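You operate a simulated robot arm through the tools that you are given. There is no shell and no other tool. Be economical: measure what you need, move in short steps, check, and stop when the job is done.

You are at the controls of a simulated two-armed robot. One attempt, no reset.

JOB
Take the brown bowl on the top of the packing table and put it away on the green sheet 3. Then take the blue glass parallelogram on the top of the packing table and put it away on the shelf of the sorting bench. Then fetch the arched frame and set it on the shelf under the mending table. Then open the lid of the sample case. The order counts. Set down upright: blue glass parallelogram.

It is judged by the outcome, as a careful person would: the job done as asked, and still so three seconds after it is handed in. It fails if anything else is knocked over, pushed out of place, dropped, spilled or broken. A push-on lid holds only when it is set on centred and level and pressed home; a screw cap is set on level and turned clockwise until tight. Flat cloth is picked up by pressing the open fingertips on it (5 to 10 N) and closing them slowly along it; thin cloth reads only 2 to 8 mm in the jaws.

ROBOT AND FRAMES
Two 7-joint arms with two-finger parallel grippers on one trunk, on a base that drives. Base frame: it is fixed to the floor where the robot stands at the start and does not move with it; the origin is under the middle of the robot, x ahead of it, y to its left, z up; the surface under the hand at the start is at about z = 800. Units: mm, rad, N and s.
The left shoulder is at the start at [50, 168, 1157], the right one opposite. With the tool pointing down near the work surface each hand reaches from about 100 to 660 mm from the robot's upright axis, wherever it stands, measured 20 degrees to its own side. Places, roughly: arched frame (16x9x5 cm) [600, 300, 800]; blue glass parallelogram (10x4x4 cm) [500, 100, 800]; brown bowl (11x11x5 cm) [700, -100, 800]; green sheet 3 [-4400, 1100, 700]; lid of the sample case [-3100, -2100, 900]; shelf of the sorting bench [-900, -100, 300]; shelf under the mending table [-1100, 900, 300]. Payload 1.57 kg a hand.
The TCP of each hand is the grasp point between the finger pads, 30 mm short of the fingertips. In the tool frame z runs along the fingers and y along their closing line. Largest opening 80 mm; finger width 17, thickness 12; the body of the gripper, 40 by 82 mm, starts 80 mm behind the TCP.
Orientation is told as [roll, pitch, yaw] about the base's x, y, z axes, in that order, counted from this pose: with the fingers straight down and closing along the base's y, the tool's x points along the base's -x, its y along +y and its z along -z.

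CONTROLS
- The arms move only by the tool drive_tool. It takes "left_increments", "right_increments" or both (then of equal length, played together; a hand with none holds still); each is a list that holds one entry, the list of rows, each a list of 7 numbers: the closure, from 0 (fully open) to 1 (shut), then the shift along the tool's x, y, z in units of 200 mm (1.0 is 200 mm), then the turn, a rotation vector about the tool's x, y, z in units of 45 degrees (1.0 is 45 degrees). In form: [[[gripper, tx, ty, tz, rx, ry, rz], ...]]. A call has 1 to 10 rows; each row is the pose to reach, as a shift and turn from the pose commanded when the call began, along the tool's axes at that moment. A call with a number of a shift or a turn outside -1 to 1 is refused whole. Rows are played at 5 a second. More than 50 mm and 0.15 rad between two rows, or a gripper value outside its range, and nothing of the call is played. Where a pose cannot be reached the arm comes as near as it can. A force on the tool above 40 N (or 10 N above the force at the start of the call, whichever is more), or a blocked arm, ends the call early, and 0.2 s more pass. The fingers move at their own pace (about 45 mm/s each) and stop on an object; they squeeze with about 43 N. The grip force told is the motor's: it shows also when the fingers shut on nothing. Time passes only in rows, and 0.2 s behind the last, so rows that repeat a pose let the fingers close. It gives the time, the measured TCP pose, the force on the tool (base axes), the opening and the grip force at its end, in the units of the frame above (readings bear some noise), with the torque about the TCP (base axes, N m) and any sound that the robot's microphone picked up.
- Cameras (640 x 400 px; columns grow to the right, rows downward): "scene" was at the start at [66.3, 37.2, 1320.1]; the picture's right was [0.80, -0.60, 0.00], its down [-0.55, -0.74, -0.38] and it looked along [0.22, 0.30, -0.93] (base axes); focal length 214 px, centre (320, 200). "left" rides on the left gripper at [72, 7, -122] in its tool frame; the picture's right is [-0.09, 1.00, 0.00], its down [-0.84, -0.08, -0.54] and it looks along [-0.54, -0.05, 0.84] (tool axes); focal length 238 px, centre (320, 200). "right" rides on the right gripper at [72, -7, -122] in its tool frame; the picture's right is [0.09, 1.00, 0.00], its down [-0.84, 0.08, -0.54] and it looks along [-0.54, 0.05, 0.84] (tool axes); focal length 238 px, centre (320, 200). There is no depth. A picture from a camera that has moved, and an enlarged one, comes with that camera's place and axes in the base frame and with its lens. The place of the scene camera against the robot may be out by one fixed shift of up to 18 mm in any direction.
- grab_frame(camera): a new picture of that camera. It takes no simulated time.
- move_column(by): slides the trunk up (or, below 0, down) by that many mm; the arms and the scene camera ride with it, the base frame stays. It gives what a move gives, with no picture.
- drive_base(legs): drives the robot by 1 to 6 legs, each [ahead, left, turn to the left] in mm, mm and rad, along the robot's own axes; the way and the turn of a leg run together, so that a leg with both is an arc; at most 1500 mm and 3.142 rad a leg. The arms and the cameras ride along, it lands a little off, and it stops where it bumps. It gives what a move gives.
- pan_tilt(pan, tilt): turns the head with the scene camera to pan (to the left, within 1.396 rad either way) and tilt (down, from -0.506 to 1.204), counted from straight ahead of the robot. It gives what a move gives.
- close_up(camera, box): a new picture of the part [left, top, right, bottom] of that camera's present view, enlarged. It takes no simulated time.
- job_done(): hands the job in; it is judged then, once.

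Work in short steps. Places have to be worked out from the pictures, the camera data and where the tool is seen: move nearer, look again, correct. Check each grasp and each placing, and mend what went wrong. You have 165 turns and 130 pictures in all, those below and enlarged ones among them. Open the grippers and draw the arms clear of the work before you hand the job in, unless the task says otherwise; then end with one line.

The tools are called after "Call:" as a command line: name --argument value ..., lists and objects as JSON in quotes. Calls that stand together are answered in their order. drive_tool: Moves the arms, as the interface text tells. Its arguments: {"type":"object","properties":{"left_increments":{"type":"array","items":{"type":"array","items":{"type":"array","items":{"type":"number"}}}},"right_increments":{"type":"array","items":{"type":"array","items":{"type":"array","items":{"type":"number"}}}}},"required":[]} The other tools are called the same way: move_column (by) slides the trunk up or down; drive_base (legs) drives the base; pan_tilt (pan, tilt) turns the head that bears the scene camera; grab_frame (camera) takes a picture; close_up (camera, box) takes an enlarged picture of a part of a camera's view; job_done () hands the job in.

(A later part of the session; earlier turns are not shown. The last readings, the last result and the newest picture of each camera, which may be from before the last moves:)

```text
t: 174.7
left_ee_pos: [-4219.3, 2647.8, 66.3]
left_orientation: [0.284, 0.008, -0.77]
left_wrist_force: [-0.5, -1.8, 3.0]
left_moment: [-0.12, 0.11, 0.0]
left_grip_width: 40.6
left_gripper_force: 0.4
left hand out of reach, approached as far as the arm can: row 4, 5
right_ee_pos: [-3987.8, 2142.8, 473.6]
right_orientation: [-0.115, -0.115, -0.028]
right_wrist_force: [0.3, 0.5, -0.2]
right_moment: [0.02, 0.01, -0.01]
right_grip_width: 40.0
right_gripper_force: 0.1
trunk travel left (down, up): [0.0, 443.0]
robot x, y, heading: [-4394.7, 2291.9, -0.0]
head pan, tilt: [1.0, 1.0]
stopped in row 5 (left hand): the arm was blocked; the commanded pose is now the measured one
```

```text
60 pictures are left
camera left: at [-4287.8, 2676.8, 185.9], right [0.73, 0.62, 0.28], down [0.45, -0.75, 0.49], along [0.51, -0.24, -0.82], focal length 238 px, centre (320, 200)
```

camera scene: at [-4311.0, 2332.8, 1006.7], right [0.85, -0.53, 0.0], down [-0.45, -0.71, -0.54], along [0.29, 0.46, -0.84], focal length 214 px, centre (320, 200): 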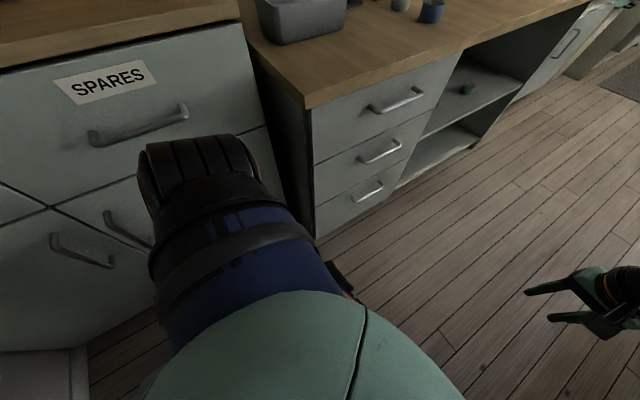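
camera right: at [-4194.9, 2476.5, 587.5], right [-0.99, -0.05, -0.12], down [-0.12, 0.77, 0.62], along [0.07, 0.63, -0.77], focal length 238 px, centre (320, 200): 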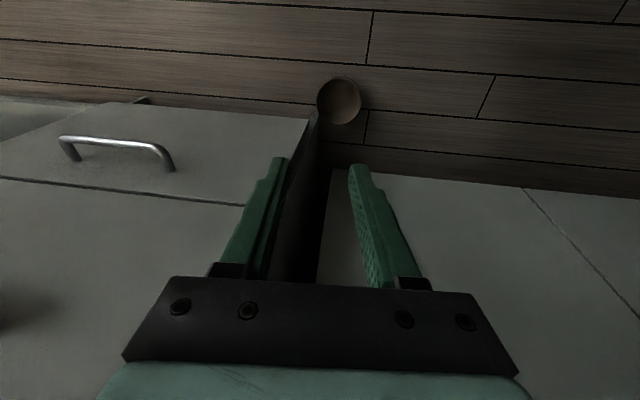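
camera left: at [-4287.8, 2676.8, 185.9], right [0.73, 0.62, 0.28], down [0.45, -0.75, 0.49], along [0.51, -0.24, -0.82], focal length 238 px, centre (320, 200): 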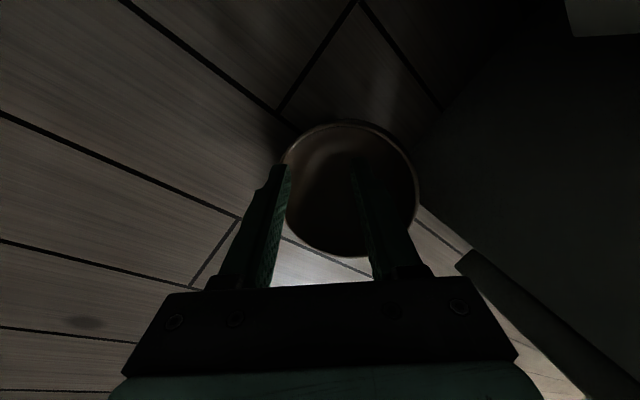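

The robot's own side blocks that closer pose. The earlier pose was the practical best, and the grip that lifted before was equally shallow, so I return to it and close there.

Call:
drive_tool --left_increments '[[[0.5, 0, 0, -0.1, 0, 0, 0], [0.5, 0, 0, -0.2, 0, 0, 0]]]'

Call:
drive_base --legs '[[-22, -24, 0]]'

Call:
grab_frame --camera "left"

```text
t: 175.3
left_ee_pos: [-4226.6, 2638.7, 105.4]
left_orientation: [0.284, 0.006, -0.769]
left_wrist_force: [0.0, -0.7, 0.7]
left_moment: [-0.02, -0.02, 0.0]
left_grip_width: 40.0
left_gripper_force: 0.0
right_ee_pos: [-3988.7, 2143.1, 474.6]
right_orientation: [-0.115, -0.116, -0.029]
right_wrist_force: [-0.5, 0.1, 1.1]
right_moment: [0.0, -0.02, -0.02]
right_grip_width: 40.0
right_gripper_force: 0.1
trunk travel left (down, up): [0.0, 443.0]
robot x, y, heading: [-4394.9, 2295.2, 0.002]
head pan, tilt: [1.0, 1.0]
```

```text
t: 176.2
left_ee_pos: [-4249.1, 2613.3, 103.9]
left_orientation: [0.282, 0.007, -0.767]
left_wrist_force: [-0.1, -0.3, -1.1]
left_moment: [-0.01, 0.02, -0.01]
left_grip_width: 40.0
left_gripper_force: 0.0
right_ee_pos: [-4010.8, 2117.9, 474.1]
right_orientation: [-0.116, -0.116, -0.026]
right_wrist_force: [0.0, -0.3, -0.5]
right_moment: [-0.01, -0.03, -0.04]
right_grip_width: 40.1
right_gripper_force: 0.0
trunk travel left (down, up): [0.0, 443.0]
robot x, y, heading: [-4418.6, 2272.3, 0.0]
head pan, tilt: [1.0, 1.0]
```

```text
59 pictures are left
camera left: at [-4318.1, 2643.5, 224.1], right [0.73, 0.62, 0.28], down [0.45, -0.75, 0.49], along [0.51, -0.24, -0.82], focal length 238 px, centre (320, 200)
```

left: 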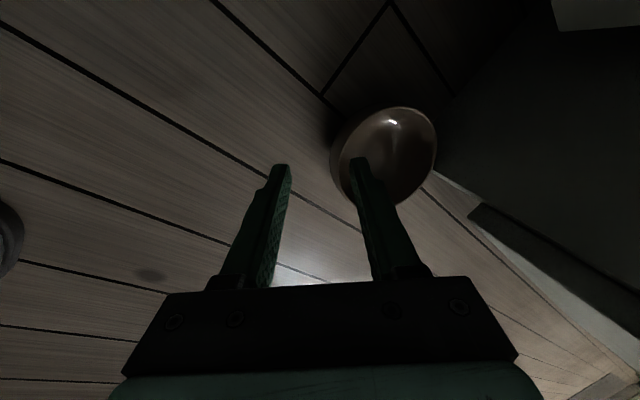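

The bowl has shifted to about (−4175, 2662). I nudge the base along and re-approach its near rim.

Call:
drive_base --legs '[[6, 20, 0]]'

Call:
drive_tool --left_increments '[[[0.5, -0.07, 0, 0, 0, 0, 0], [0.5, -0.143, 0.01, 0.05, 0, 0, 0], [0.5, -0.143, 0.01, 0.15, 0, 0, 0], [0.5, -0.143, 0.01, 0.23, 0, 0, 0], [0.5, -0.143, 0.01, 0.25, 0, 0, 0]]]'

Call:
grab_frame --camera "left"

```text
t: 177.1
left_ee_pos: [-4243.1, 2633.9, 104.7]
left_orientation: [0.283, 0.007, -0.768]
left_wrist_force: [0.4, 0.1, 0.0]
left_moment: [0.01, -0.01, 0.0]
left_grip_width: 40.1
left_gripper_force: 0.0
right_ee_pos: [-4004.7, 2138.5, 474.5]
right_orientation: [-0.115, -0.116, -0.027]
right_wrist_force: [-0.1, -0.5, -0.5]
right_moment: [0.0, 0.02, 0.0]
right_grip_width: 40.0
right_gripper_force: 0.0
trunk travel left (down, up): [0.0, 443.0]
robot x, y, heading: [-4412.6, 2291.3, 0.006]
head pan, tilt: [1.0, 1.0]
```

```text
t: 178.3
left_ee_pos: [-4213.0, 2640.3, 63.7]
left_orientation: [0.294, 0.02, -0.768]
left_wrist_force: [-1.0, -0.7, -0.2]
left_moment: [-0.03, 0.08, -0.02]
left_grip_width: 41.2
left_gripper_force: 0.5
left hand out of reach, approached as far as the arm can: row 4, 5
right_ee_pos: [-4004.7, 2138.7, 474.9]
right_orientation: [-0.116, -0.116, -0.024]
right_wrist_force: [0.4, 0.5, 0.1]
right_moment: [-0.02, -0.03, 0.04]
right_grip_width: 39.8
right_gripper_force: 0.0
trunk travel left (down, up): [0.0, 443.0]
robot x, y, heading: [-4409.3, 2287.0, 0.001]
head pan, tilt: [1.0, 1.0]
```

```text
58 pictures are left
camera left: at [-4281.9, 2666.9, 184.1], right [0.73, 0.62, 0.29], down [0.45, -0.75, 0.48], along [0.51, -0.22, -0.83], focal length 238 px, centre (320, 200)
```

left: 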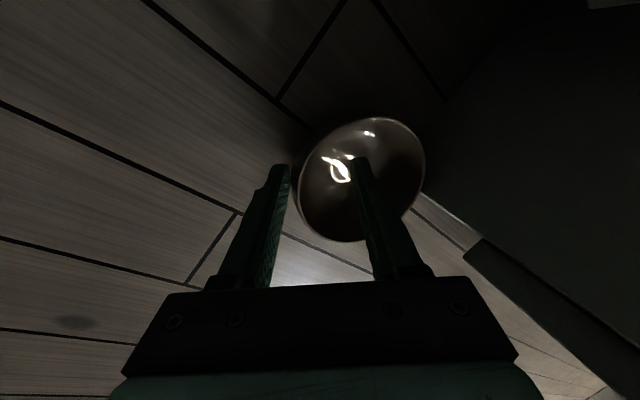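

The fingers straddle the near rim, with the outer one almost touching the wall. Close.

Call:
drive_tool --left_increments '[[[0.65, 0, 0, 0, 0, 0, 0], [0.8, 0, 0, 0, 0, 0, 0], [1, 0, 0, 0, 0, 0, 0], [1, 0, 0, 0, 0, 0, 0], [1, 0, 0, 0, 0, 0, 0], [1, 0, 0, 0, 0, 0, 0]]]'

Call:
grab_frame --camera "left"

```text
t: 179.4
left_ee_pos: [-4220.9, 2640.7, 63.0]
left_orientation: [0.288, 0.031, -0.756]
left_wrist_force: [-27.9, -18.1, -0.5]
left_moment: [-0.49, 0.87, -0.55]
left_grip_width: 26.8
left_gripper_force: 27.6
right_ee_pos: [-4005.8, 2138.3, 475.4]
right_orientation: [-0.116, -0.113, -0.023]
right_wrist_force: [-0.1, -1.1, -0.6]
right_moment: [0.0, -0.02, -0.01]
right_grip_width: 39.7
right_gripper_force: 0.0
trunk travel left (down, up): [0.0, 443.0]
robot x, y, heading: [-4411.5, 2292.2, 0.001]
head pan, tilt: [1.0, 1.0]
stopped in row 5 (left hand): the force on the tool passed its limit at 43 N (the readings are from after the stop); the commanded pose is now the measured one
```

```text
57 pictures are left
camera left: at [-4288.0, 2667.5, 184.4], right [0.73, 0.62, 0.28], down [0.46, -0.75, 0.47], along [0.5, -0.21, -0.84], focal length 238 px, centre (320, 200)
```

left: 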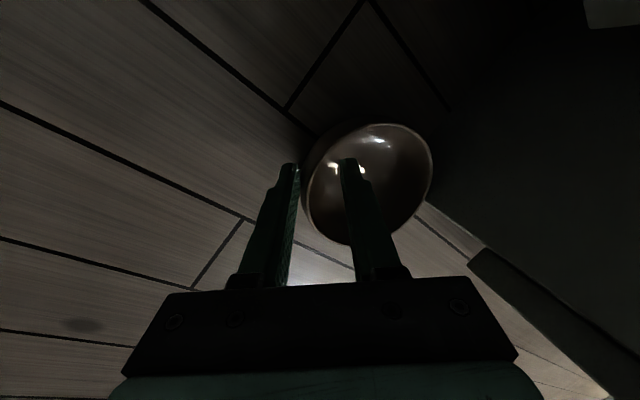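

The bowl is backed by the cabinet, so the hand is pushed back. I let the hand give 8 mm and continue closing.

Call:
drive_tool --left_increments '[[[1, 0, -0.02, 0, 0, 0, 0], [1, 0, -0.04, 0, 0, 0, 0], [1, 0, -0.05, 0, 0, 0, 0], [1, 0, -0.05, 0, 0, 0, 0]]]'

Call:
drive_tool --left_increments '[[[1, 0, 0, -0.05, 0, 0, 0], [1, 0, 0, -0.12, 0, 0, 0], [1, 0, 0, -0.2, 0, 0, 0], [1, 0, 0, -0.2, 0, 0, 0]]]'

Call:
grab_frame --camera "left"

```text
t: 179.7
left_ee_pos: [-4219.8, 2640.3, 63.7]
left_orientation: [0.289, 0.03, -0.758]
left_wrist_force: [-18.1, -18.1, -1.8]
left_moment: [-0.57, 0.74, -0.9]
left_grip_width: 26.5
left_gripper_force: 37.0
right_ee_pos: [-4005.2, 2139.1, 473.3]
right_orientation: [-0.116, -0.113, -0.023]
right_wrist_force: [-0.3, 0.6, 0.0]
right_moment: [0.0, -0.03, -0.06]
right_grip_width: 39.9
right_gripper_force: 0.1
trunk travel left (down, up): [0.0, 443.0]
robot x, y, heading: [-4414.5, 2287.9, 0.008]
head pan, tilt: [1.0, 1.0]
stopped in row 1 (left hand): the force on the tool passed its limit at 46 N (the readings are from after the stop); the commanded pose is now the measured one
```

```text
t: 180.0
left_ee_pos: [-4221.2, 2642.7, 63.8]
left_orientation: [0.295, 0.034, -0.752]
left_wrist_force: [-16.8, -15.5, -0.6]
left_moment: [-0.53, 0.65, -0.76]
left_grip_width: 25.5
left_gripper_force: 37.1
left hand out of reach, approached as far as the arm can: row 1
right_ee_pos: [-4007.0, 2139.4, 474.5]
right_orientation: [-0.116, -0.113, -0.023]
right_wrist_force: [-0.2, -0.4, 0.4]
right_moment: [-0.01, 0.0, 0.01]
right_grip_width: 39.9
right_gripper_force: 0.1
trunk travel left (down, up): [0.0, 443.0]
robot x, y, heading: [-4413.7, 2288.4, 0.005]
head pan, tilt: [1.0, 1.0]
stopped in row 1 (left hand): the force on the tool passed its limit at 53 N (the readings are from after the stop); the commanded pose is now the measured one
```

```text
56 pictures are left
camera left: at [-4289.5, 2667.2, 184.7], right [0.73, 0.63, 0.28], down [0.47, -0.75, 0.47], along [0.51, -0.21, -0.84], focal length 238 px, centre (320, 200)
```

left: 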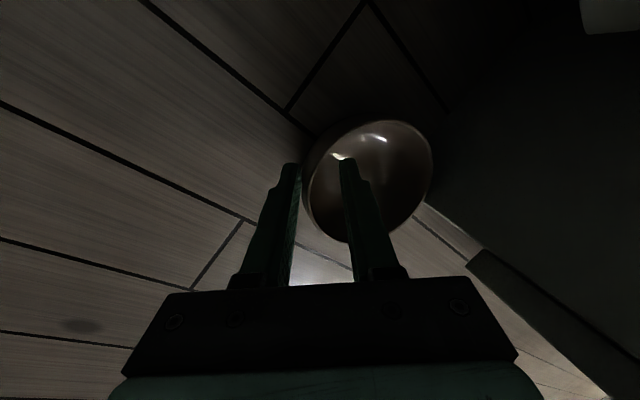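

The hand is squeezed between the bowl (against the cabinet) and my own side. I drive the base away diagonally, drawing the bowl off the cabinet while the fingers keep closing.

Call:
drive_base --legs '[[-35, -45, 0]]'

Call:
drive_tool --left_increments '[[[1, 0, 0, 0, 0, 0, 0], [1, 0, 0, 0, 0, 0, 0], [1, 0, 0, 0, 0, 0, 0]]]'

Call:
grab_frame --camera "left"

```text
t: 181.0
left_ee_pos: [-4253.5, 2598.4, 65.2]
left_orientation: [0.297, 0.031, -0.748]
left_wrist_force: [-1.3, -1.6, 3.0]
left_moment: [0.0, 0.09, 0.0]
left_grip_width: 16.2
left_gripper_force: 31.6
right_ee_pos: [-4039.3, 2094.7, 475.0]
right_orientation: [-0.114, -0.116, -0.024]
right_wrist_force: [-0.3, 0.9, -0.6]
right_moment: [0.0, 0.03, 0.02]
right_grip_width: 39.8
right_gripper_force: 0.0
trunk travel left (down, up): [0.0, 443.0]
robot x, y, heading: [-4444.0, 2247.8, 0.006]
head pan, tilt: [1.0, 1.0]
```

```text
t: 181.8
left_ee_pos: [-4254.5, 2599.3, 65.9]
left_orientation: [0.297, 0.032, -0.748]
left_wrist_force: [-1.7, -1.3, 4.2]
left_moment: [0.1, 0.02, 0.02]
left_grip_width: 16.5
left_gripper_force: 31.3
right_ee_pos: [-4041.8, 2094.5, 474.3]
right_orientation: [-0.113, -0.115, -0.022]
right_wrist_force: [0.6, 0.1, 0.0]
right_moment: [0.01, -0.03, 0.0]
right_grip_width: 39.9
right_gripper_force: 0.1
trunk travel left (down, up): [0.0, 443.0]
robot x, y, heading: [-4445.4, 2243.7, 0.002]
head pan, tilt: [1.0, 1.0]
```

```text
55 pictures are left
camera left: at [-4323.1, 2623.7, 185.7], right [0.72, 0.63, 0.29], down [0.47, -0.75, 0.47], along [0.51, -0.2, -0.83], focal length 238 px, centre (320, 200)
```

left: 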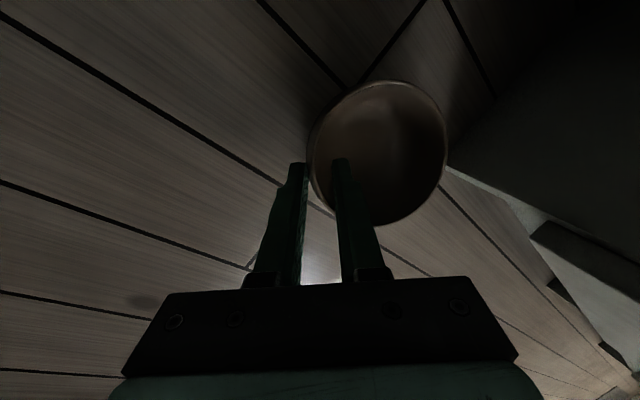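

The bowl is gripped at 16.5 mm and came away from the cabinet. I lift straight up with the trunk and check.

Call:
move_column --by 200

Call:
grab_frame --camera "left"

```text
t: 184.0
left_ee_pos: [-4252.8, 2598.9, 265.1]
left_orientation: [0.296, 0.032, -0.75]
left_wrist_force: [0.2, 0.1, -1.4]
left_moment: [-0.06, 0.06, -0.01]
left_grip_width: 15.6
left_gripper_force: 31.3
right_ee_pos: [-4040.5, 2094.3, 673.9]
right_orientation: [-0.116, -0.115, -0.023]
right_wrist_force: [-0.4, -0.3, 0.1]
right_moment: [0.0, 0.03, 0.02]
right_grip_width: 40.0
right_gripper_force: 0.0
trunk travel left (down, up): [-200.0, 243.0]
robot x, y, heading: [-4450.4, 2242.7, 0.006]
head pan, tilt: [1.0, 1.0]
```

```text
54 pictures are left
camera left: at [-4323.2, 2623.5, 385.5], right [0.72, 0.63, 0.29], down [0.47, -0.75, 0.47], along [0.51, -0.2, -0.83], focal length 238 px, centre (320, 200)
```

left: 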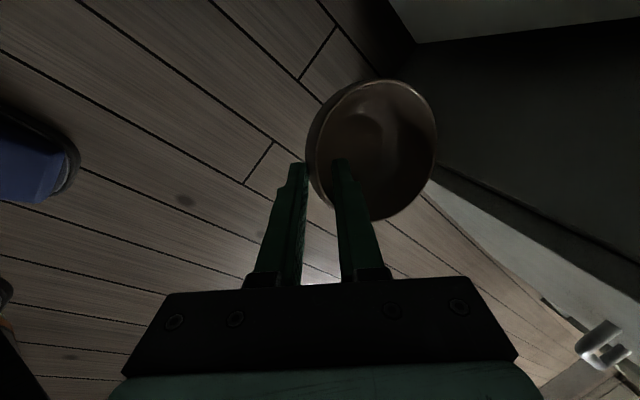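

The bowl is up. Moving promptly: slide away from the cabinet, raise the trunk fully, then bring the left hand up and forward while stretching the right arm ahead.

Call:
drive_base --legs '[[40, -100, 0]]'

Call:
move_column --by 243

Call:
drive_tool --left_increments '[[[1, -0.12, 0.07, -0.16, 0, 0, 0], [1, -0.26, 0.14, -0.32, 0, 0, 0], [1, -0.4, 0.21, -0.48, 0, 0, 0], [1, -0.55, 0.28, -0.64, 0, 0, 0], [1, -0.7, 0.36, -0.8, 0, 0, 0], [1, -0.85, 0.43, -0.96, 0, 0, 0]]]' --right_increments '[[[0.5, -0.1, 0, 0, 0, 0, 0], [0.5, -0.2, 0, 0, 0, 0, 0], [0.5, -0.3, 0, 0, 0, 0, 0], [0.5, -0.4, 0, 0, 0, 0, 0], [0.5, -0.5, 0, 0, 0, 0, 0], [0.5, -0.6, 0, 0, 0, 0, 0]]]'

Call:
drive_tool --left_increments '[[[1, 0, 0.07, -0.2, 0, 0, 0], [1, 0, 0.14, -0.4, 0, 0, 0], [1, 0, 0.21, -0.6, 0, 0, 0], [1, 0, 0.28, -0.8, 0, 0, 0], [1, 0, 0.33, -1.0, 0, 0, 0]]]'

Call:
grab_frame --camera "left"

```text
t: 185.6
left_ee_pos: [-4214.1, 2498.9, 264.7]
left_orientation: [0.298, 0.031, -0.751]
left_wrist_force: [-0.4, 0.3, -2.3]
left_moment: [-0.07, 0.07, 0.0]
left_grip_width: 15.7
left_gripper_force: 31.1
right_ee_pos: [-4000.7, 1995.2, 675.5]
right_orientation: [-0.115, -0.113, -0.025]
right_wrist_force: [0.3, 0.0, 0.4]
right_moment: [0.01, -0.01, 0.0]
right_grip_width: 39.9
right_gripper_force: 0.0
trunk travel left (down, up): [-200.0, 243.0]
robot x, y, heading: [-4407.0, 2143.6, 0.003]
head pan, tilt: [1.0, 1.0]
```

```text
t: 188.1
left_ee_pos: [-4213.9, 2499.2, 508.1]
left_orientation: [0.297, 0.032, -0.75]
left_wrist_force: [-0.2, 0.7, -0.9]
left_moment: [-0.05, 0.08, 0.02]
left_grip_width: 15.8
left_gripper_force: 31.9
right_ee_pos: [-4000.3, 1995.8, 917.7]
right_orientation: [-0.115, -0.116, -0.024]
right_wrist_force: [-0.2, 0.1, -0.9]
right_moment: [0.02, 0.01, 0.0]
right_grip_width: 40.1
right_gripper_force: 0.1
trunk travel left (down, up): [-443.0, 0.0]
robot x, y, heading: [-4409.2, 2147.3, 0.002]
head pan, tilt: [1.0, 1.0]
```

```text
t: 189.5
left_ee_pos: [-4065.5, 2399.4, 712.8]
left_orientation: [0.294, 0.031, -0.749]
left_wrist_force: [0.1, -1.0, -2.2]
left_moment: [-0.05, 0.06, 0.0]
left_grip_width: 13.9
left_gripper_force: 30.6
right_ee_pos: [-3880.9, 1992.2, 931.5]
right_orientation: [-0.113, -0.115, -0.025]
right_wrist_force: [0.5, -0.4, 0.5]
right_moment: [-0.03, 0.01, 0.0]
right_grip_width: 39.9
right_gripper_force: 0.1
trunk travel left (down, up): [-443.0, 0.0]
robot x, y, heading: [-4408.4, 2144.1, 0.006]
head pan, tilt: [1.0, 1.0]
```

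```text
t: 190.7
left_ee_pos: [-4057.5, 2396.5, 921.5]
left_orientation: [0.294, 0.035, -0.752]
left_wrist_force: [-1.0, 0.8, -2.7]
left_moment: [-0.03, 0.04, 0.01]
left_grip_width: 12.8
left_gripper_force: 29.9
right_ee_pos: [-3880.5, 1992.7, 931.4]
right_orientation: [-0.117, -0.113, -0.025]
right_wrist_force: [0.4, 0.4, 0.3]
right_moment: [-0.02, 0.02, -0.04]
right_grip_width: 40.0
right_gripper_force: 0.1
trunk travel left (down, up): [-443.0, 0.0]
robot x, y, heading: [-4408.9, 2144.0, 0.004]
head pan, tilt: [1.0, 1.0]
```

```text
53 pictures are left
camera left: at [-4127.3, 2421.4, 1041.8], right [0.73, 0.63, 0.29], down [0.46, -0.75, 0.47], along [0.51, -0.21, -0.84], focal length 238 px, centre (320, 200)
```

left: 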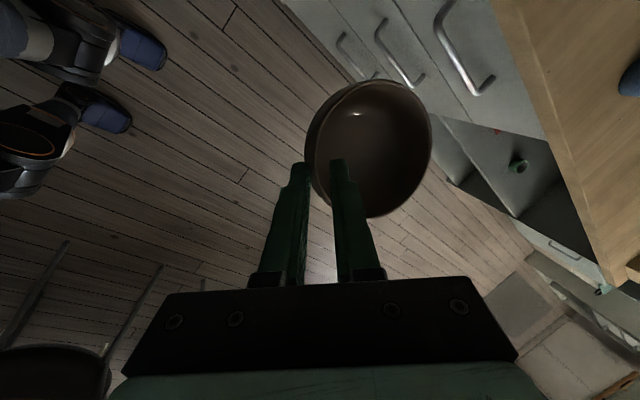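

The grip is slowly slipping (12.8 mm), so I hurry: turn to face the table, drive to its free end and look at sheet 3.

Call:
drive_base --legs '[[0, 0, -1.57], [470, -121, 0]]'

Call:
pan_tilt --pan 0.0 --tilt 0.9

Call:
grab_frame --camera "scene"

```text
t: 197.4
left_ee_pos: [-4297.1, 1321.0, 922.0]
left_orientation: [0.297, 0.034, -2.342]
left_wrist_force: [-0.1, -0.9, -2.0]
left_moment: [0.05, 0.07, -0.01]
left_grip_width: 12.3
left_gripper_force: 29.1
right_ee_pos: [-4704.4, 1151.0, 931.5]
right_orientation: [-0.117, -0.115, -1.614]
right_wrist_force: [-0.1, -1.2, -0.2]
right_moment: [0.04, 0.0, -0.01]
right_grip_width: 40.1
right_gripper_force: 0.1
trunk travel left (down, up): [-443.0, 0.0]
robot x, y, heading: [-4540.1, 1674.8, -1.591]
head pan, tilt: [1.0, 1.0]
```

```text
t: 198.7
left_ee_pos: [-4297.2, 1321.3, 921.7]
left_orientation: [0.296, 0.032, -2.34]
left_wrist_force: [-0.7, -0.3, -1.5]
left_moment: [0.05, 0.08, 0.03]
left_grip_width: 12.2
left_gripper_force: 29.1
right_ee_pos: [-4703.0, 1150.7, 930.4]
right_orientation: [-0.116, -0.114, -1.615]
right_wrist_force: [1.1, 0.2, 0.0]
right_moment: [-0.02, 0.03, 0.0]
right_grip_width: 39.7
right_gripper_force: 0.0
trunk travel left (down, up): [-443.0, 0.0]
robot x, y, heading: [-4538.9, 1675.6, -1.585]
head pan, tilt: [0.0, 0.901]
```

```text
52 pictures are left
camera scene: at [-4550.1, 1551.1, 1456.8], right [-1.0, 0.01, 0.0], down [0.01, 0.78, -0.62], along [-0.01, -0.62, -0.78], focal length 214 px, centre (320, 200)
```

scene: 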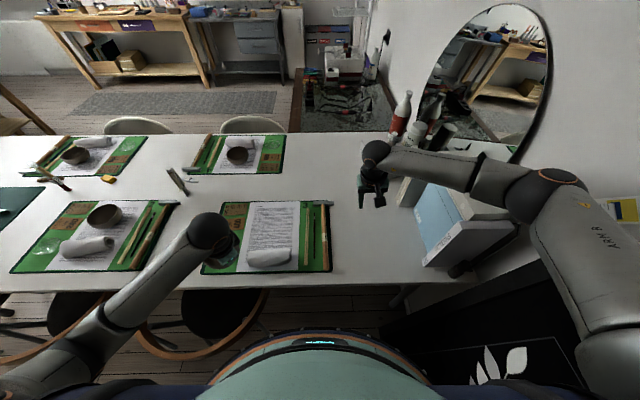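

Sheet 3 spans about x −4600…−4144, y 970…1280, with a napkin roll near its front edge. I'll set the bowl behind the roll at about (−4345, 1075): base 40 ahead, hand over and down to z≈812.

Call:
drive_base --legs '[[40, 0, 0]]'

Call:
drive_tool --left_increments '[[[1, -0.2, 0.06, 0.02, 0, 0, 0], [1, -0.4, 0.12, 0.04, 0, 0, 0], [1, -0.6, 0.18, 0.06, 0, 0, 0], [1, -0.8, 0.24, 0.075, 0, 0, 0], [1, -0.906, 0.28, 0.086, 0, 0, 0], [1, -0.906, 0.22, 0.28, 0, 0, 0], [1, -0.906, 0.17, 0.45, 0, 0, 0], [1, -0.906, 0.12, 0.61, 0, 0, 0]]]'

Call:
grab_frame --camera "left"

Call:
grab_frame --camera "scene"

```text
t: 199.6
left_ee_pos: [-4297.2, 1282.0, 921.2]
left_orientation: [0.295, 0.036, -2.342]
left_wrist_force: [0.7, -0.6, -1.4]
left_moment: [0.08, 0.07, -0.01]
left_grip_width: 12.0
left_gripper_force: 29.0
right_ee_pos: [-4704.3, 1111.5, 930.4]
right_orientation: [-0.115, -0.115, -1.613]
right_wrist_force: [-0.6, -0.1, -0.1]
right_moment: [0.0, 0.02, -0.02]
right_grip_width: 40.1
right_gripper_force: 0.1
trunk travel left (down, up): [-443.0, 0.0]
robot x, y, heading: [-4541.4, 1635.8, -1.586]
head pan, tilt: [0.0, 0.901]
```

```text
t: 201.4
left_ee_pos: [-4380.7, 1114.1, 808.5]
left_orientation: [0.297, 0.03, -2.341]
left_wrist_force: [-2.1, 3.3, 9.2]
left_moment: [0.01, -0.15, 0.07]
left_grip_width: 9.8
left_gripper_force: 28.0
right_ee_pos: [-4705.1, 1112.9, 931.9]
right_orientation: [-0.114, -0.117, -1.615]
right_wrist_force: [0.5, 0.5, 0.5]
right_moment: [-0.01, 0.0, 0.01]
right_grip_width: 39.9
right_gripper_force: 0.0
trunk travel left (down, up): [-443.0, 0.0]
robot x, y, heading: [-4541.4, 1637.4, -1.588]
head pan, tilt: [0.0, 0.901]
```

```text
51 pictures are left
camera left: at [-4353.2, 1183.9, 928.2], right [0.61, -0.73, 0.29], down [-0.76, -0.45, 0.47], along [-0.22, -0.51, -0.83], focal length 238 px, centre (320, 200)
```

left: 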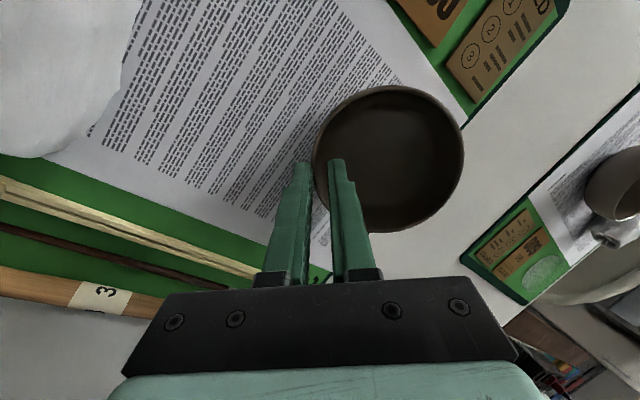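

```text
50 pictures are left
camera scene: at [-4551.6, 1513.5, 1457.2], right [-1.0, 0.02, 0.0], down [0.01, 0.78, -0.62], along [-0.01, -0.62, -0.78], focal length 214 px, centre (320, 200)
```

scene: 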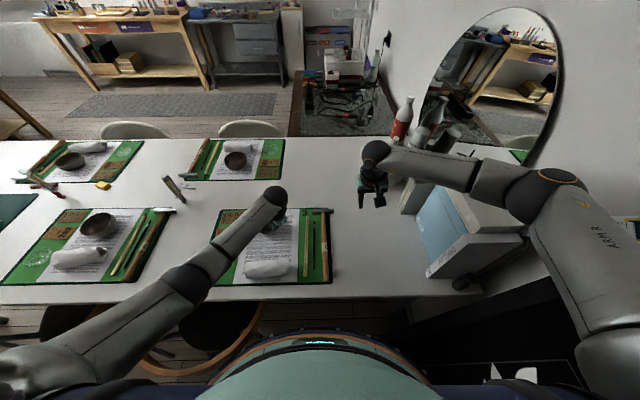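

Contact at z 808 (9 N up): the bowl stands on the sheet, its centre about 80 mm inside the far edge. I press 3 mm more, open slowly, and withdraw along the tool axis.

Call:
drive_tool --left_increments '[[[1, 0, 0, 0.015, 0, 0, 0], [0.9, 0, 0, 0.015, 0, 0, 0], [0.8, 0, 0, 0.015, 0, 0, 0], [0.65, 0, 0, 0.015, 0, 0, 0], [0.55, 0, 0, 0.015, 0, 0, 0], [0.55, 0, 0, -0.1, 0, 0, 0], [0.55, 0, 0, -0.3, 0, 0, 0], [0.55, 0, 0, -0.5, 0, 0, 0]]]'

Call:
grab_frame --camera "left"

```text
t: 203.2
left_ee_pos: [-4401.0, 1131.5, 901.4]
left_orientation: [0.298, 0.033, -2.341]
left_wrist_force: [-0.3, -0.2, 0.3]
left_moment: [0.05, 0.02, 0.01]
left_grip_width: 36.3
left_gripper_force: 0.0
right_ee_pos: [-4703.9, 1110.0, 931.8]
right_orientation: [-0.116, -0.114, -1.613]
right_wrist_force: [-0.6, 0.0, -0.2]
right_moment: [-0.01, -0.02, 0.0]
right_grip_width: 40.2
right_gripper_force: 0.0
trunk travel left (down, up): [-443.0, 0.0]
robot x, y, heading: [-4542.8, 1637.7, -1.588]
head pan, tilt: [0.0, 0.901]
```

```text
49 pictures are left
camera left: at [-4373.9, 1200.7, 1022.2], right [0.61, -0.74, 0.29], down [-0.76, -0.45, 0.47], along [-0.21, -0.51, -0.84], focal length 238 px, centre (320, 200)
```

left: 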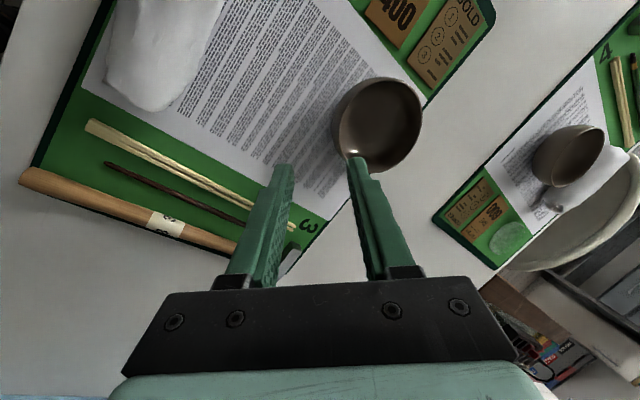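

The bowl stands upright on the sheet marked 3. I raise and straighten the left hand, back away, and check with the scene camera.

Call:
drive_tool --left_increments '[[[0.5, 0, 0, -0.2, 0.12, 0, 0], [0.4, 0, 0, -0.4, 0.25, 0, 0], [0.2, 0, 0, -0.5, 0.38, 0, 0]]]'

Call:
drive_tool --left_increments '[[[0, 0.1, 0, 0, 0, 0, -0.18], [0, 0.2, 0, 0, 0, 0, -0.36], [0, 0.3, 0, 0, 0, 0, -0.54], [0, 0.4, 0, 0, 0, 0, -0.72], [0, 0.5, 0, 0, 0, 0, -0.9]]]'

Call:
drive_base --legs '[[-500, 0, 0]]'

Call:
close_up --camera "scene" --box '[180, 100, 360, 212]'

```text
t: 204.0
left_ee_pos: [-4426.9, 1150.8, 998.2]
left_orientation: [-0.004, 0.034, -2.34]
left_wrist_force: [-0.6, 0.4, 0.7]
left_moment: [-0.03, -0.06, 0.03]
left_grip_width: 64.2
left_gripper_force: 0.1
right_ee_pos: [-4703.4, 1112.1, 931.8]
right_orientation: [-0.117, -0.114, -1.613]
right_wrist_force: [-0.5, -0.1, -0.6]
right_moment: [-0.04, 0.0, 0.02]
right_grip_width: 39.9
right_gripper_force: 0.1
trunk travel left (down, up): [-443.0, 0.0]
robot x, y, heading: [-4544.9, 1637.8, -1.587]
head pan, tilt: [0.0, 0.901]
```

```text
t: 205.2
left_ee_pos: [-4354.9, 1224.0, 1001.0]
left_orientation: [0.02, 0.025, -1.632]
left_wrist_force: [-0.1, 0.2, 0.2]
left_moment: [-0.01, 0.02, -0.03]
left_grip_width: 79.9
left_gripper_force: 0.1
right_ee_pos: [-4703.5, 1112.1, 930.9]
right_orientation: [-0.116, -0.115, -1.615]
right_wrist_force: [0.2, -0.9, -0.6]
right_moment: [-0.01, 0.05, 0.02]
right_grip_width: 39.9
right_gripper_force: 0.1
trunk travel left (down, up): [-443.0, 0.0]
robot x, y, heading: [-4541.3, 1639.7, -1.587]
head pan, tilt: [0.0, 0.901]
```

```text
t: 208.2
left_ee_pos: [-4346.4, 1732.9, 1001.9]
left_orientation: [0.019, 0.025, -1.632]
left_wrist_force: [0.2, 0.1, 0.5]
left_moment: [-0.02, 0.02, -0.02]
left_grip_width: 80.1
left_gripper_force: 0.1
right_ee_pos: [-4695.9, 1622.2, 931.9]
right_orientation: [-0.116, -0.116, -1.614]
right_wrist_force: [0.3, 0.2, 0.5]
right_moment: [-0.01, 0.01, 0.0]
right_grip_width: 39.9
right_gripper_force: 0.0
trunk travel left (down, up): [-443.0, 0.0]
robot x, y, heading: [-4534.1, 2147.9, -1.58]
head pan, tilt: [0.0, 0.901]
```

```text
3.56 times, centred on (270, 156) of scene
camera zoom: at [-4543.0, 2022.8, 1456.8], right [-1.0, 0.01, 0.0], down [0.01, 0.78, -0.62], along [-0.01, -0.62, -0.78], focal length 763 px, centre (498, 356)
```

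zoom: 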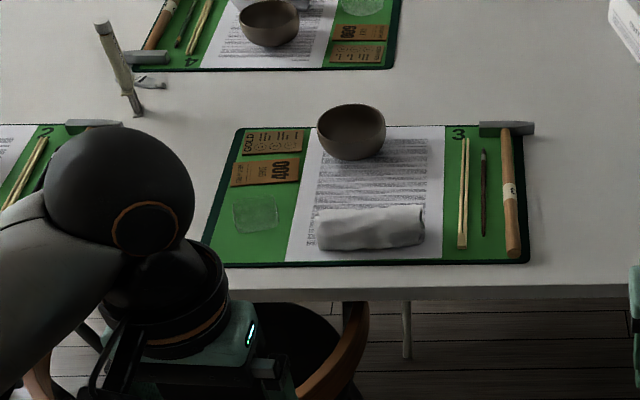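

Bowl done. Now back to the packing table: tuck the right hand, lower the trunk to its start height, turn to +x and drive the aisle.

Call:
drive_tool --right_increments '[[[0.3, 0.2, 0, 0, 0, 0, 0], [0, 0.4, 0, 0, 0, 0, 0], [0, 0.6, 0, -0.1, 0, 0, 0], [0, 0.8, 0, -0.3, 0, 0, 0]]]'

Call:
drive_base --legs '[[0, 0, 1.58], [1450, 0, 0], [1450, 0, 0], [1430, 0, 0]]'

```text
refused: row 4 steps farther than a row can; nothing moved
```

```text
t: 232.5
left_ee_pos: [133.5, 2529.4, 1001.1]
left_orientation: [0.019, 0.027, 0.003]
left_wrist_force: [0.3, -0.8, 0.4]
left_moment: [0.0, -0.01, -0.04]
left_grip_width: 80.3
left_gripper_force: 0.0
right_ee_pos: [267.1, 2188.7, 931.5]
right_orientation: [-0.115, -0.115, 0.023]
right_wrist_force: [-1.0, -0.3, 0.3]
right_moment: [-0.02, 0.02, 0.01]
right_grip_width: 39.8
right_gripper_force: 0.1
trunk travel left (down, up): [-443.0, 0.0]
robot x, y, heading: [-264.2, 2315.7, 0.051]
head pan, tilt: [0.0, 0.901]
```

I retract the right hand, then strafe right to the packing table.

Call:
drive_tool --right_increments '[[[0.3, 0.2, 0, 0, 0, 0, 0], [0, 0.4, 0, 0, 0, 0, 0], [0, 0.6, 0, 0, 0, 0, 0], [0, 0.75, 0, 0, 0, 0, 0]]]'

Call:
drive_base --legs '[[0, 0, -0.05], [0, -1100, 0], [0, -1150, 0]]'

Call:
pan_tilt --pan 0.0 --tilt 0.75

Call:
grab_frame --camera "scene"

```text
t: 233.5
left_ee_pos: [133.7, 2528.3, 1001.8]
left_orientation: [0.018, 0.026, 0.004]
left_wrist_force: [-0.1, -1.1, 0.5]
left_moment: [-0.01, -0.03, -0.01]
left_grip_width: 79.8
left_gripper_force: 0.1
right_ee_pos: [117.5, 2185.6, 913.6]
right_orientation: [-0.115, -0.115, 0.022]
right_wrist_force: [0.3, -0.7, 0.1]
right_moment: [-0.02, 0.01, 0.02]
right_grip_width: 79.7
right_gripper_force: 0.1
trunk travel left (down, up): [-443.0, 0.0]
robot x, y, heading: [-270.0, 2318.3, 0.049]
head pan, tilt: [0.0, 0.901]
```

```text
t: 253.9
left_ee_pos: [139.0, 241.8, 1002.1]
left_orientation: [0.019, 0.026, -0.064]
left_wrist_force: [1.7, -0.4, 0.1]
left_moment: [0.01, 0.04, 0.03]
left_grip_width: 80.1
left_gripper_force: 0.1
right_ee_pos: [100.2, -101.9, 913.9]
right_orientation: [-0.113, -0.116, -0.047]
right_wrist_force: [-0.3, 0.5, -0.2]
right_moment: [-0.01, 0.0, -0.04]
right_grip_width: 79.9
right_gripper_force: 0.0
trunk travel left (down, up): [-443.0, 0.0]
robot x, y, heading: [-278.7, 56.4, -0.018]
head pan, tilt: [0.0, 0.901]
```

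```text
t: 254.6
left_ee_pos: [138.2, 240.3, 1002.2]
left_orientation: [0.021, 0.026, -0.064]
left_wrist_force: [0.2, 0.2, -0.1]
left_moment: [0.04, 0.0, 0.05]
left_grip_width: 80.0
left_gripper_force: 0.0
right_ee_pos: [99.6, -100.2, 914.6]
right_orientation: [-0.115, -0.114, -0.046]
right_wrist_force: [-0.5, -0.9, -0.8]
right_moment: [0.02, 0.04, 0.0]
right_grip_width: 80.0
right_gripper_force: 0.1
trunk travel left (down, up): [-443.0, 0.0]
robot x, y, heading: [-273.2, 55.5, -0.016]
head pan, tilt: [0.0, 0.75]
```

```text
47 pictures are left
camera scene: at [-160.0, 45.4, 1468.6], right [-0.02, -1.0, 0.0], down [-0.68, 0.01, -0.73], along [0.73, -0.01, -0.68], focal length 214 px, centre (320, 200)
```

scene: 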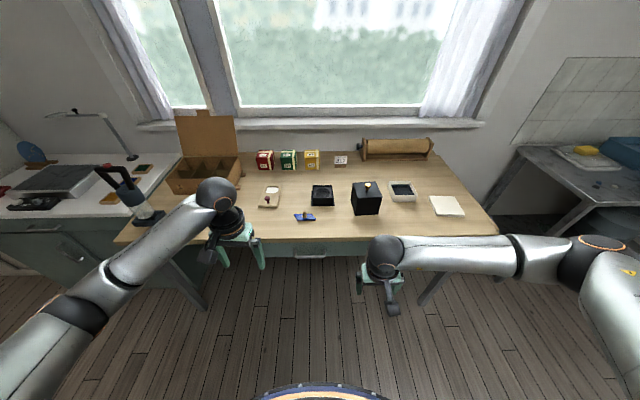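

The packing table is undisturbed. I raise the right hand out of the way, drive up to the table, and bring the left hand toward the blue glass with a 45° forward pitch (the same pitch I'll need at the shelf).

Call:
drive_tool --right_increments '[[[0, 0, 0, -0.2, 0, 0, 0], [0, 0, 0, -0.4, 0, 0, 0], [0, 0, 0, -0.6, 0, 0, 0], [0, 0, -0.2, -0.75, 0, 0, 0]]]'

Call:
drive_base --legs '[[300, 0, 0.016]]'

Call:
drive_tool --left_increments '[[[0, 0.05, -0.1, 0, 0, -0.17, 0], [0, 0.1, -0.2, 0, 0, -0.34, 0], [0, 0.15, -0.3, 0, 0, -0.51, 0], [0, 0.2, -0.4, 0.05, 0, -0.68, 0], [0, 0.2, -0.5, 0.1, 0, -0.85, 0], [0, 0.2, -0.6, 0.15, 0, -1.0, 0]]]'

Call:
grab_frame --camera "left"

```text
t: 255.6
left_ee_pos: [137.4, 240.6, 1002.4]
left_orientation: [0.018, 0.027, -0.065]
left_wrist_force: [0.2, -1.2, -0.7]
left_moment: [-0.01, -0.01, 0.0]
left_grip_width: 79.8
left_gripper_force: 0.0
right_ee_pos: [82.2, -122.1, 1065.1]
right_orientation: [-0.114, -0.114, -0.044]
right_wrist_force: [-0.5, 0.3, 0.3]
right_moment: [-0.04, 0.05, -0.01]
right_grip_width: 80.2
right_gripper_force: 0.2
trunk travel left (down, up): [-443.0, 0.0]
robot x, y, heading: [-274.8, 54.2, -0.017]
head pan, tilt: [0.0, 0.75]
```

```text
t: 257.6
left_ee_pos: [430.3, 245.5, 1001.6]
left_orientation: [0.019, 0.028, -0.049]
left_wrist_force: [0.9, -0.9, -0.7]
left_moment: [0.0, 0.02, -0.01]
left_grip_width: 80.0
left_gripper_force: 0.0
right_ee_pos: [380.5, -118.1, 1064.6]
right_orientation: [-0.114, -0.114, -0.03]
right_wrist_force: [-0.6, 0.1, -0.9]
right_moment: [0.0, 0.05, 0.01]
right_grip_width: 80.1
right_gripper_force: 0.0
trunk travel left (down, up): [-443.0, 0.0]
robot x, y, heading: [18.8, 52.9, -0.002]
head pan, tilt: [0.0, 0.75]
```

```text
t: 259.1
left_ee_pos: [385.0, 128.8, 968.6]
left_orientation: [0.026, -0.763, -0.067]
left_wrist_force: [0.3, -0.6, -1.0]
left_moment: [0.01, 0.03, 0.0]
left_grip_width: 80.3
left_gripper_force: 0.0
right_ee_pos: [379.4, -117.9, 1064.6]
right_orientation: [-0.116, -0.114, -0.029]
right_wrist_force: [-0.3, -0.1, -0.5]
right_moment: [-0.01, 0.01, 0.0]
right_grip_width: 79.9
right_gripper_force: 0.2
trunk travel left (down, up): [-443.0, 0.0]
robot x, y, heading: [21.8, 55.3, -0.002]
head pan, tilt: [0.0, 0.75]
```

```text
46 pictures are left
camera left: at [248.8, 141.2, 1008.7], right [0.12, 0.99, 0.08], down [0.23, -0.11, 0.97], along [0.97, -0.09, -0.24], focal length 238 px, centre (320, 200)
```

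left: 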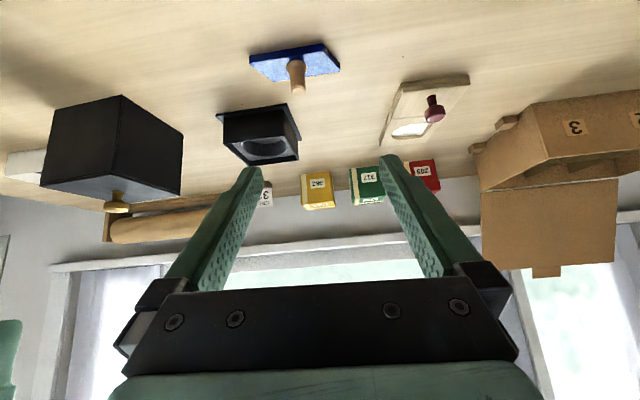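

The knob on the glass stands at about (452, 107), z 812–842. I approach so it sits between the pads, tips just above the slab.

Call:
drive_tool --left_increments '[[[0, 0.1, -0.05, 0.1, 0, 0, 0], [0, 0.2, -0.091, 0.2, 0, 0, 0], [0, 0.22, -0.091, 0.35, 0, 0, 0], [0, 0.22, -0.091, 0.46, 0, 0, 0], [0, 0.22, -0.091, 0.54, 0, 0, 0]]]'

Call:
grab_frame --camera "left"

Call:
close_up --camera "scene" --box '[210, 180, 370, 300]'

```text
t: 260.2
left_ee_pos: [423.8, 107.5, 860.1]
left_orientation: [0.026, -0.759, -0.069]
left_wrist_force: [-1.4, -0.2, -0.1]
left_moment: [-0.04, 0.02, -0.02]
left_grip_width: 80.1
left_gripper_force: 0.1
right_ee_pos: [378.9, -117.6, 1064.0]
right_orientation: [-0.115, -0.116, -0.03]
right_wrist_force: [-0.1, 0.4, 0.1]
right_moment: [0.05, 0.0, -0.01]
right_grip_width: 80.1
right_gripper_force: 0.1
trunk travel left (down, up): [-443.0, 0.0]
robot x, y, heading: [21.7, 51.5, 0.002]
head pan, tilt: [0.0, 0.75]
```

```text
45 pictures are left
camera left: at [289.5, 122.0, 899.6], right [0.12, 0.99, 0.08], down [0.23, -0.11, 0.97], along [0.97, -0.09, -0.24], focal length 238 px, centre (320, 200)
```

left: 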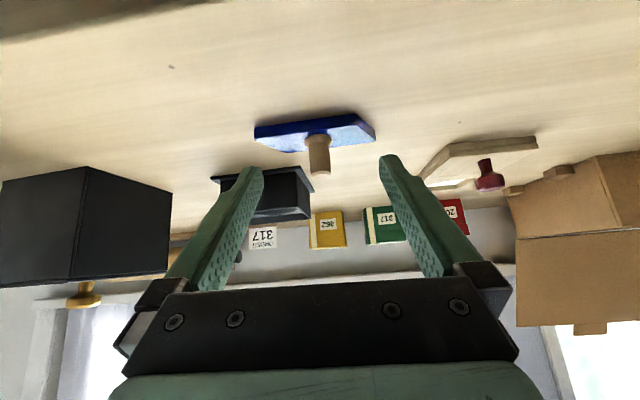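

```text
3.33 times, centred on (290, 240) of scene
camera zoom: at [134.6, 44.2, 1468.7], right [0.0, -1.0, 0.0], down [-0.68, 0.0, -0.73], along [0.73, 0.0, -0.68], focal length 715 px, centre (420, 67)
```

zoom: 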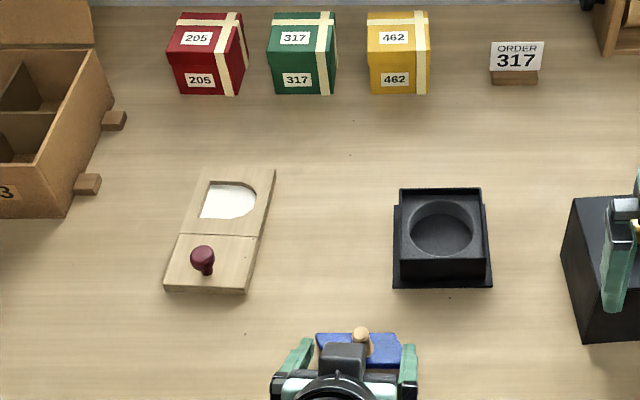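

The knob is centred between the fingers, z 811–839 at x≈452. I advance 23 mm along the tool and close.

Call:
drive_tool --left_increments '[[[0, 0, 0, 0.07, 0, 0, 0], [0, 0, 0, 0.118, 0, 0, 0], [0.4, 0, 0, 0.118, 0, 0, 0], [0.8, 0, 0, 0.118, 0, 0, 0], [1, 0, 0, 0.118, 0, 0, 0], [1, 0, 0, 0.118, 0, 0, 0], [1, 0, 0, 0.118, 0, 0, 0]]]'

Call:
grab_frame --camera "left"

```text
t: 261.9
left_ee_pos: [439.7, 108.4, 844.0]
left_orientation: [0.027, -0.761, -0.068]
left_wrist_force: [0.0, 1.7, 0.0]
left_moment: [0.37, -0.03, 0.22]
left_grip_width: 8.9
left_gripper_force: 17.9
right_ee_pos: [380.5, -118.7, 1063.7]
right_orientation: [-0.114, -0.116, -0.03]
right_wrist_force: [0.2, -0.2, 0.3]
right_moment: [-0.03, 0.0, 0.02]
right_grip_width: 79.8
right_gripper_force: 0.0
trunk travel left (down, up): [-443.0, 0.0]
robot x, y, heading: [18.0, 52.3, -0.002]
head pan, tilt: [0.0, 0.75]
```

```text
43 pictures are left
camera left: at [306.5, 121.5, 882.6], right [0.12, 0.99, 0.08], down [0.23, -0.11, 0.97], along [0.97, -0.09, -0.24], focal length 238 px, centre (320, 200)
```

left: 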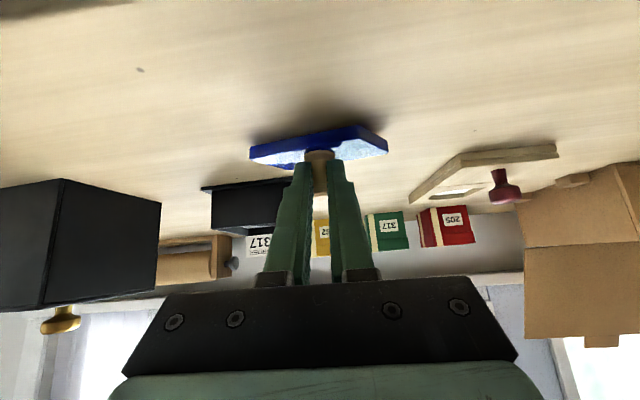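

Gripped at about 9 mm on the knob. I hold, then lift 40 mm to check.

Call:
drive_tool --left_increments '[[[1, 0, 0, 0, 0, 0, 0], [1, 0, 0, 0, 0, 0, 0], [1, -0.05, 0, -0.055, 0, 0, 0], [1, -0.14, 0, -0.145, 0, 0, 0], [1, -0.14, 0, -0.145, 0, 0, 0]]]'

Call:
grab_frame --camera "left"

```text
t: 263.1
left_ee_pos: [440.8, 107.9, 885.1]
left_orientation: [0.028, -0.758, -0.071]
left_wrist_force: [0.4, -0.2, -1.0]
left_moment: [-0.02, 0.03, 0.01]
left_grip_width: 14.7
left_gripper_force: 19.5
right_ee_pos: [380.0, -119.0, 1064.1]
right_orientation: [-0.116, -0.115, -0.03]
right_wrist_force: [0.4, -0.1, -0.1]
right_moment: [0.0, 0.0, 0.0]
right_grip_width: 80.1
right_gripper_force: 0.0
trunk travel left (down, up): [-443.0, 0.0]
robot x, y, heading: [19.6, 48.6, 0.004]
head pan, tilt: [0.0, 0.75]
```

```text
42 pictures are left
camera left: at [306.4, 120.6, 923.8], right [0.12, 0.99, 0.08], down [0.23, -0.11, 0.97], along [0.97, -0.09, -0.24], focal length 238 px, centre (320, 200)
```

left: 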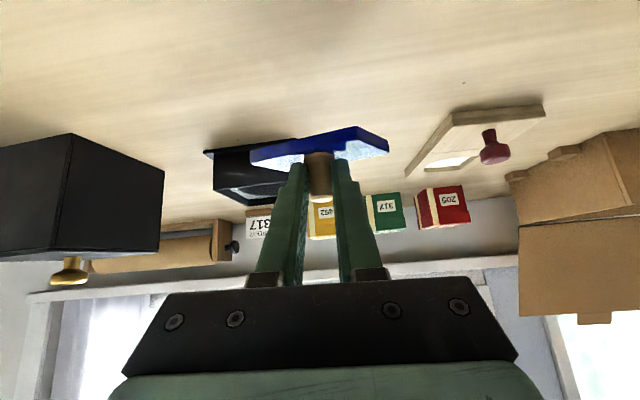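

The glass is up and secure. I retract, back away and turn around to face the sorting bench.

Call:
drive_tool --left_increments '[[[1, 0, 0, -0.2, 0, 0, 0], [1, 0, 0, -0.4, 0, 0, 0], [1, -0.1, 0, -0.5, 0, 0, 0]]]'

Call:
drive_base --legs '[[-190, 0, 0], [0, 0, -1.57], [0, 0, -1.57]]'

Call:
pan_tilt --pan 0.0 --tilt 0.85

Call:
grab_frame --camera "scene"

```text
t: 263.7
left_ee_pos: [423.2, 155.1, 900.7]
left_orientation: [0.288, -0.693, -0.208]
left_wrist_force: [-0.5, 0.0, 0.0]
left_moment: [-0.01, -0.01, 0.03]
left_grip_width: 14.4
left_gripper_force: 20.2
right_ee_pos: [379.8, -116.7, 1065.1]
right_orientation: [-0.113, -0.117, -0.029]
right_wrist_force: [-0.5, 0.6, 0.3]
right_moment: [0.0, -0.03, -0.02]
right_grip_width: 79.7
right_gripper_force: 0.0
trunk travel left (down, up): [-443.0, 0.0]
robot x, y, heading: [18.5, 51.2, -0.002]
head pan, tilt: [0.0, 0.75]
stopped in row 3 (left hand): the arm was blocked; the commanded pose is now the measured one
```

```text
t: 272.9
left_ee_pos: [-573.4, -53.9, 902.0]
left_orientation: [0.287, -0.693, 2.946]
left_wrist_force: [-0.3, -0.3, 0.3]
left_moment: [0.02, 0.0, 0.02]
left_grip_width: 14.5
left_gripper_force: 19.9
right_ee_pos: [-533.3, 221.9, 1064.8]
right_orientation: [-0.114, -0.117, 3.125]
right_wrist_force: [0.3, -0.2, 0.2]
right_moment: [0.02, -0.04, -0.01]
right_grip_width: 80.0
right_gripper_force: 0.0
trunk travel left (down, up): [-443.0, 0.0]
robot x, y, heading: [-170.4, 56.2, -3.135]
head pan, tilt: [0.0, 0.75]
```

```text
t: 273.6
left_ee_pos: [-571.7, -54.0, 899.5]
left_orientation: [0.289, -0.69, 2.945]
left_wrist_force: [-0.6, 0.0, -1.3]
left_moment: [-0.02, -0.01, -0.03]
left_grip_width: 14.6
left_gripper_force: 19.9
right_ee_pos: [-532.0, 220.1, 1064.6]
right_orientation: [-0.116, -0.115, 3.124]
right_wrist_force: [0.6, -0.2, -0.1]
right_moment: [-0.04, 0.0, 0.02]
right_grip_width: 79.9
right_gripper_force: 0.1
trunk travel left (down, up): [-443.0, 0.0]
robot x, y, heading: [-171.1, 53.7, -3.137]
head pan, tilt: [0.0, 0.85]
```

```text
41 pictures are left
camera scene: at [-296.7, 43.8, 1460.7], right [-0.01, 1.0, 0.0], down [0.75, 0.01, -0.66], along [-0.66, -0.01, -0.75], focal length 214 px, centre (320, 200)
```

scene: 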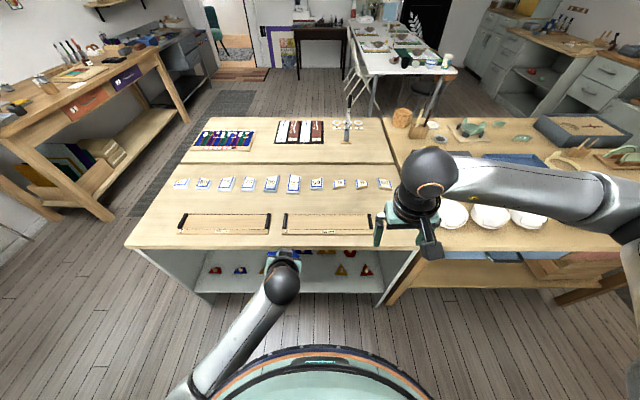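

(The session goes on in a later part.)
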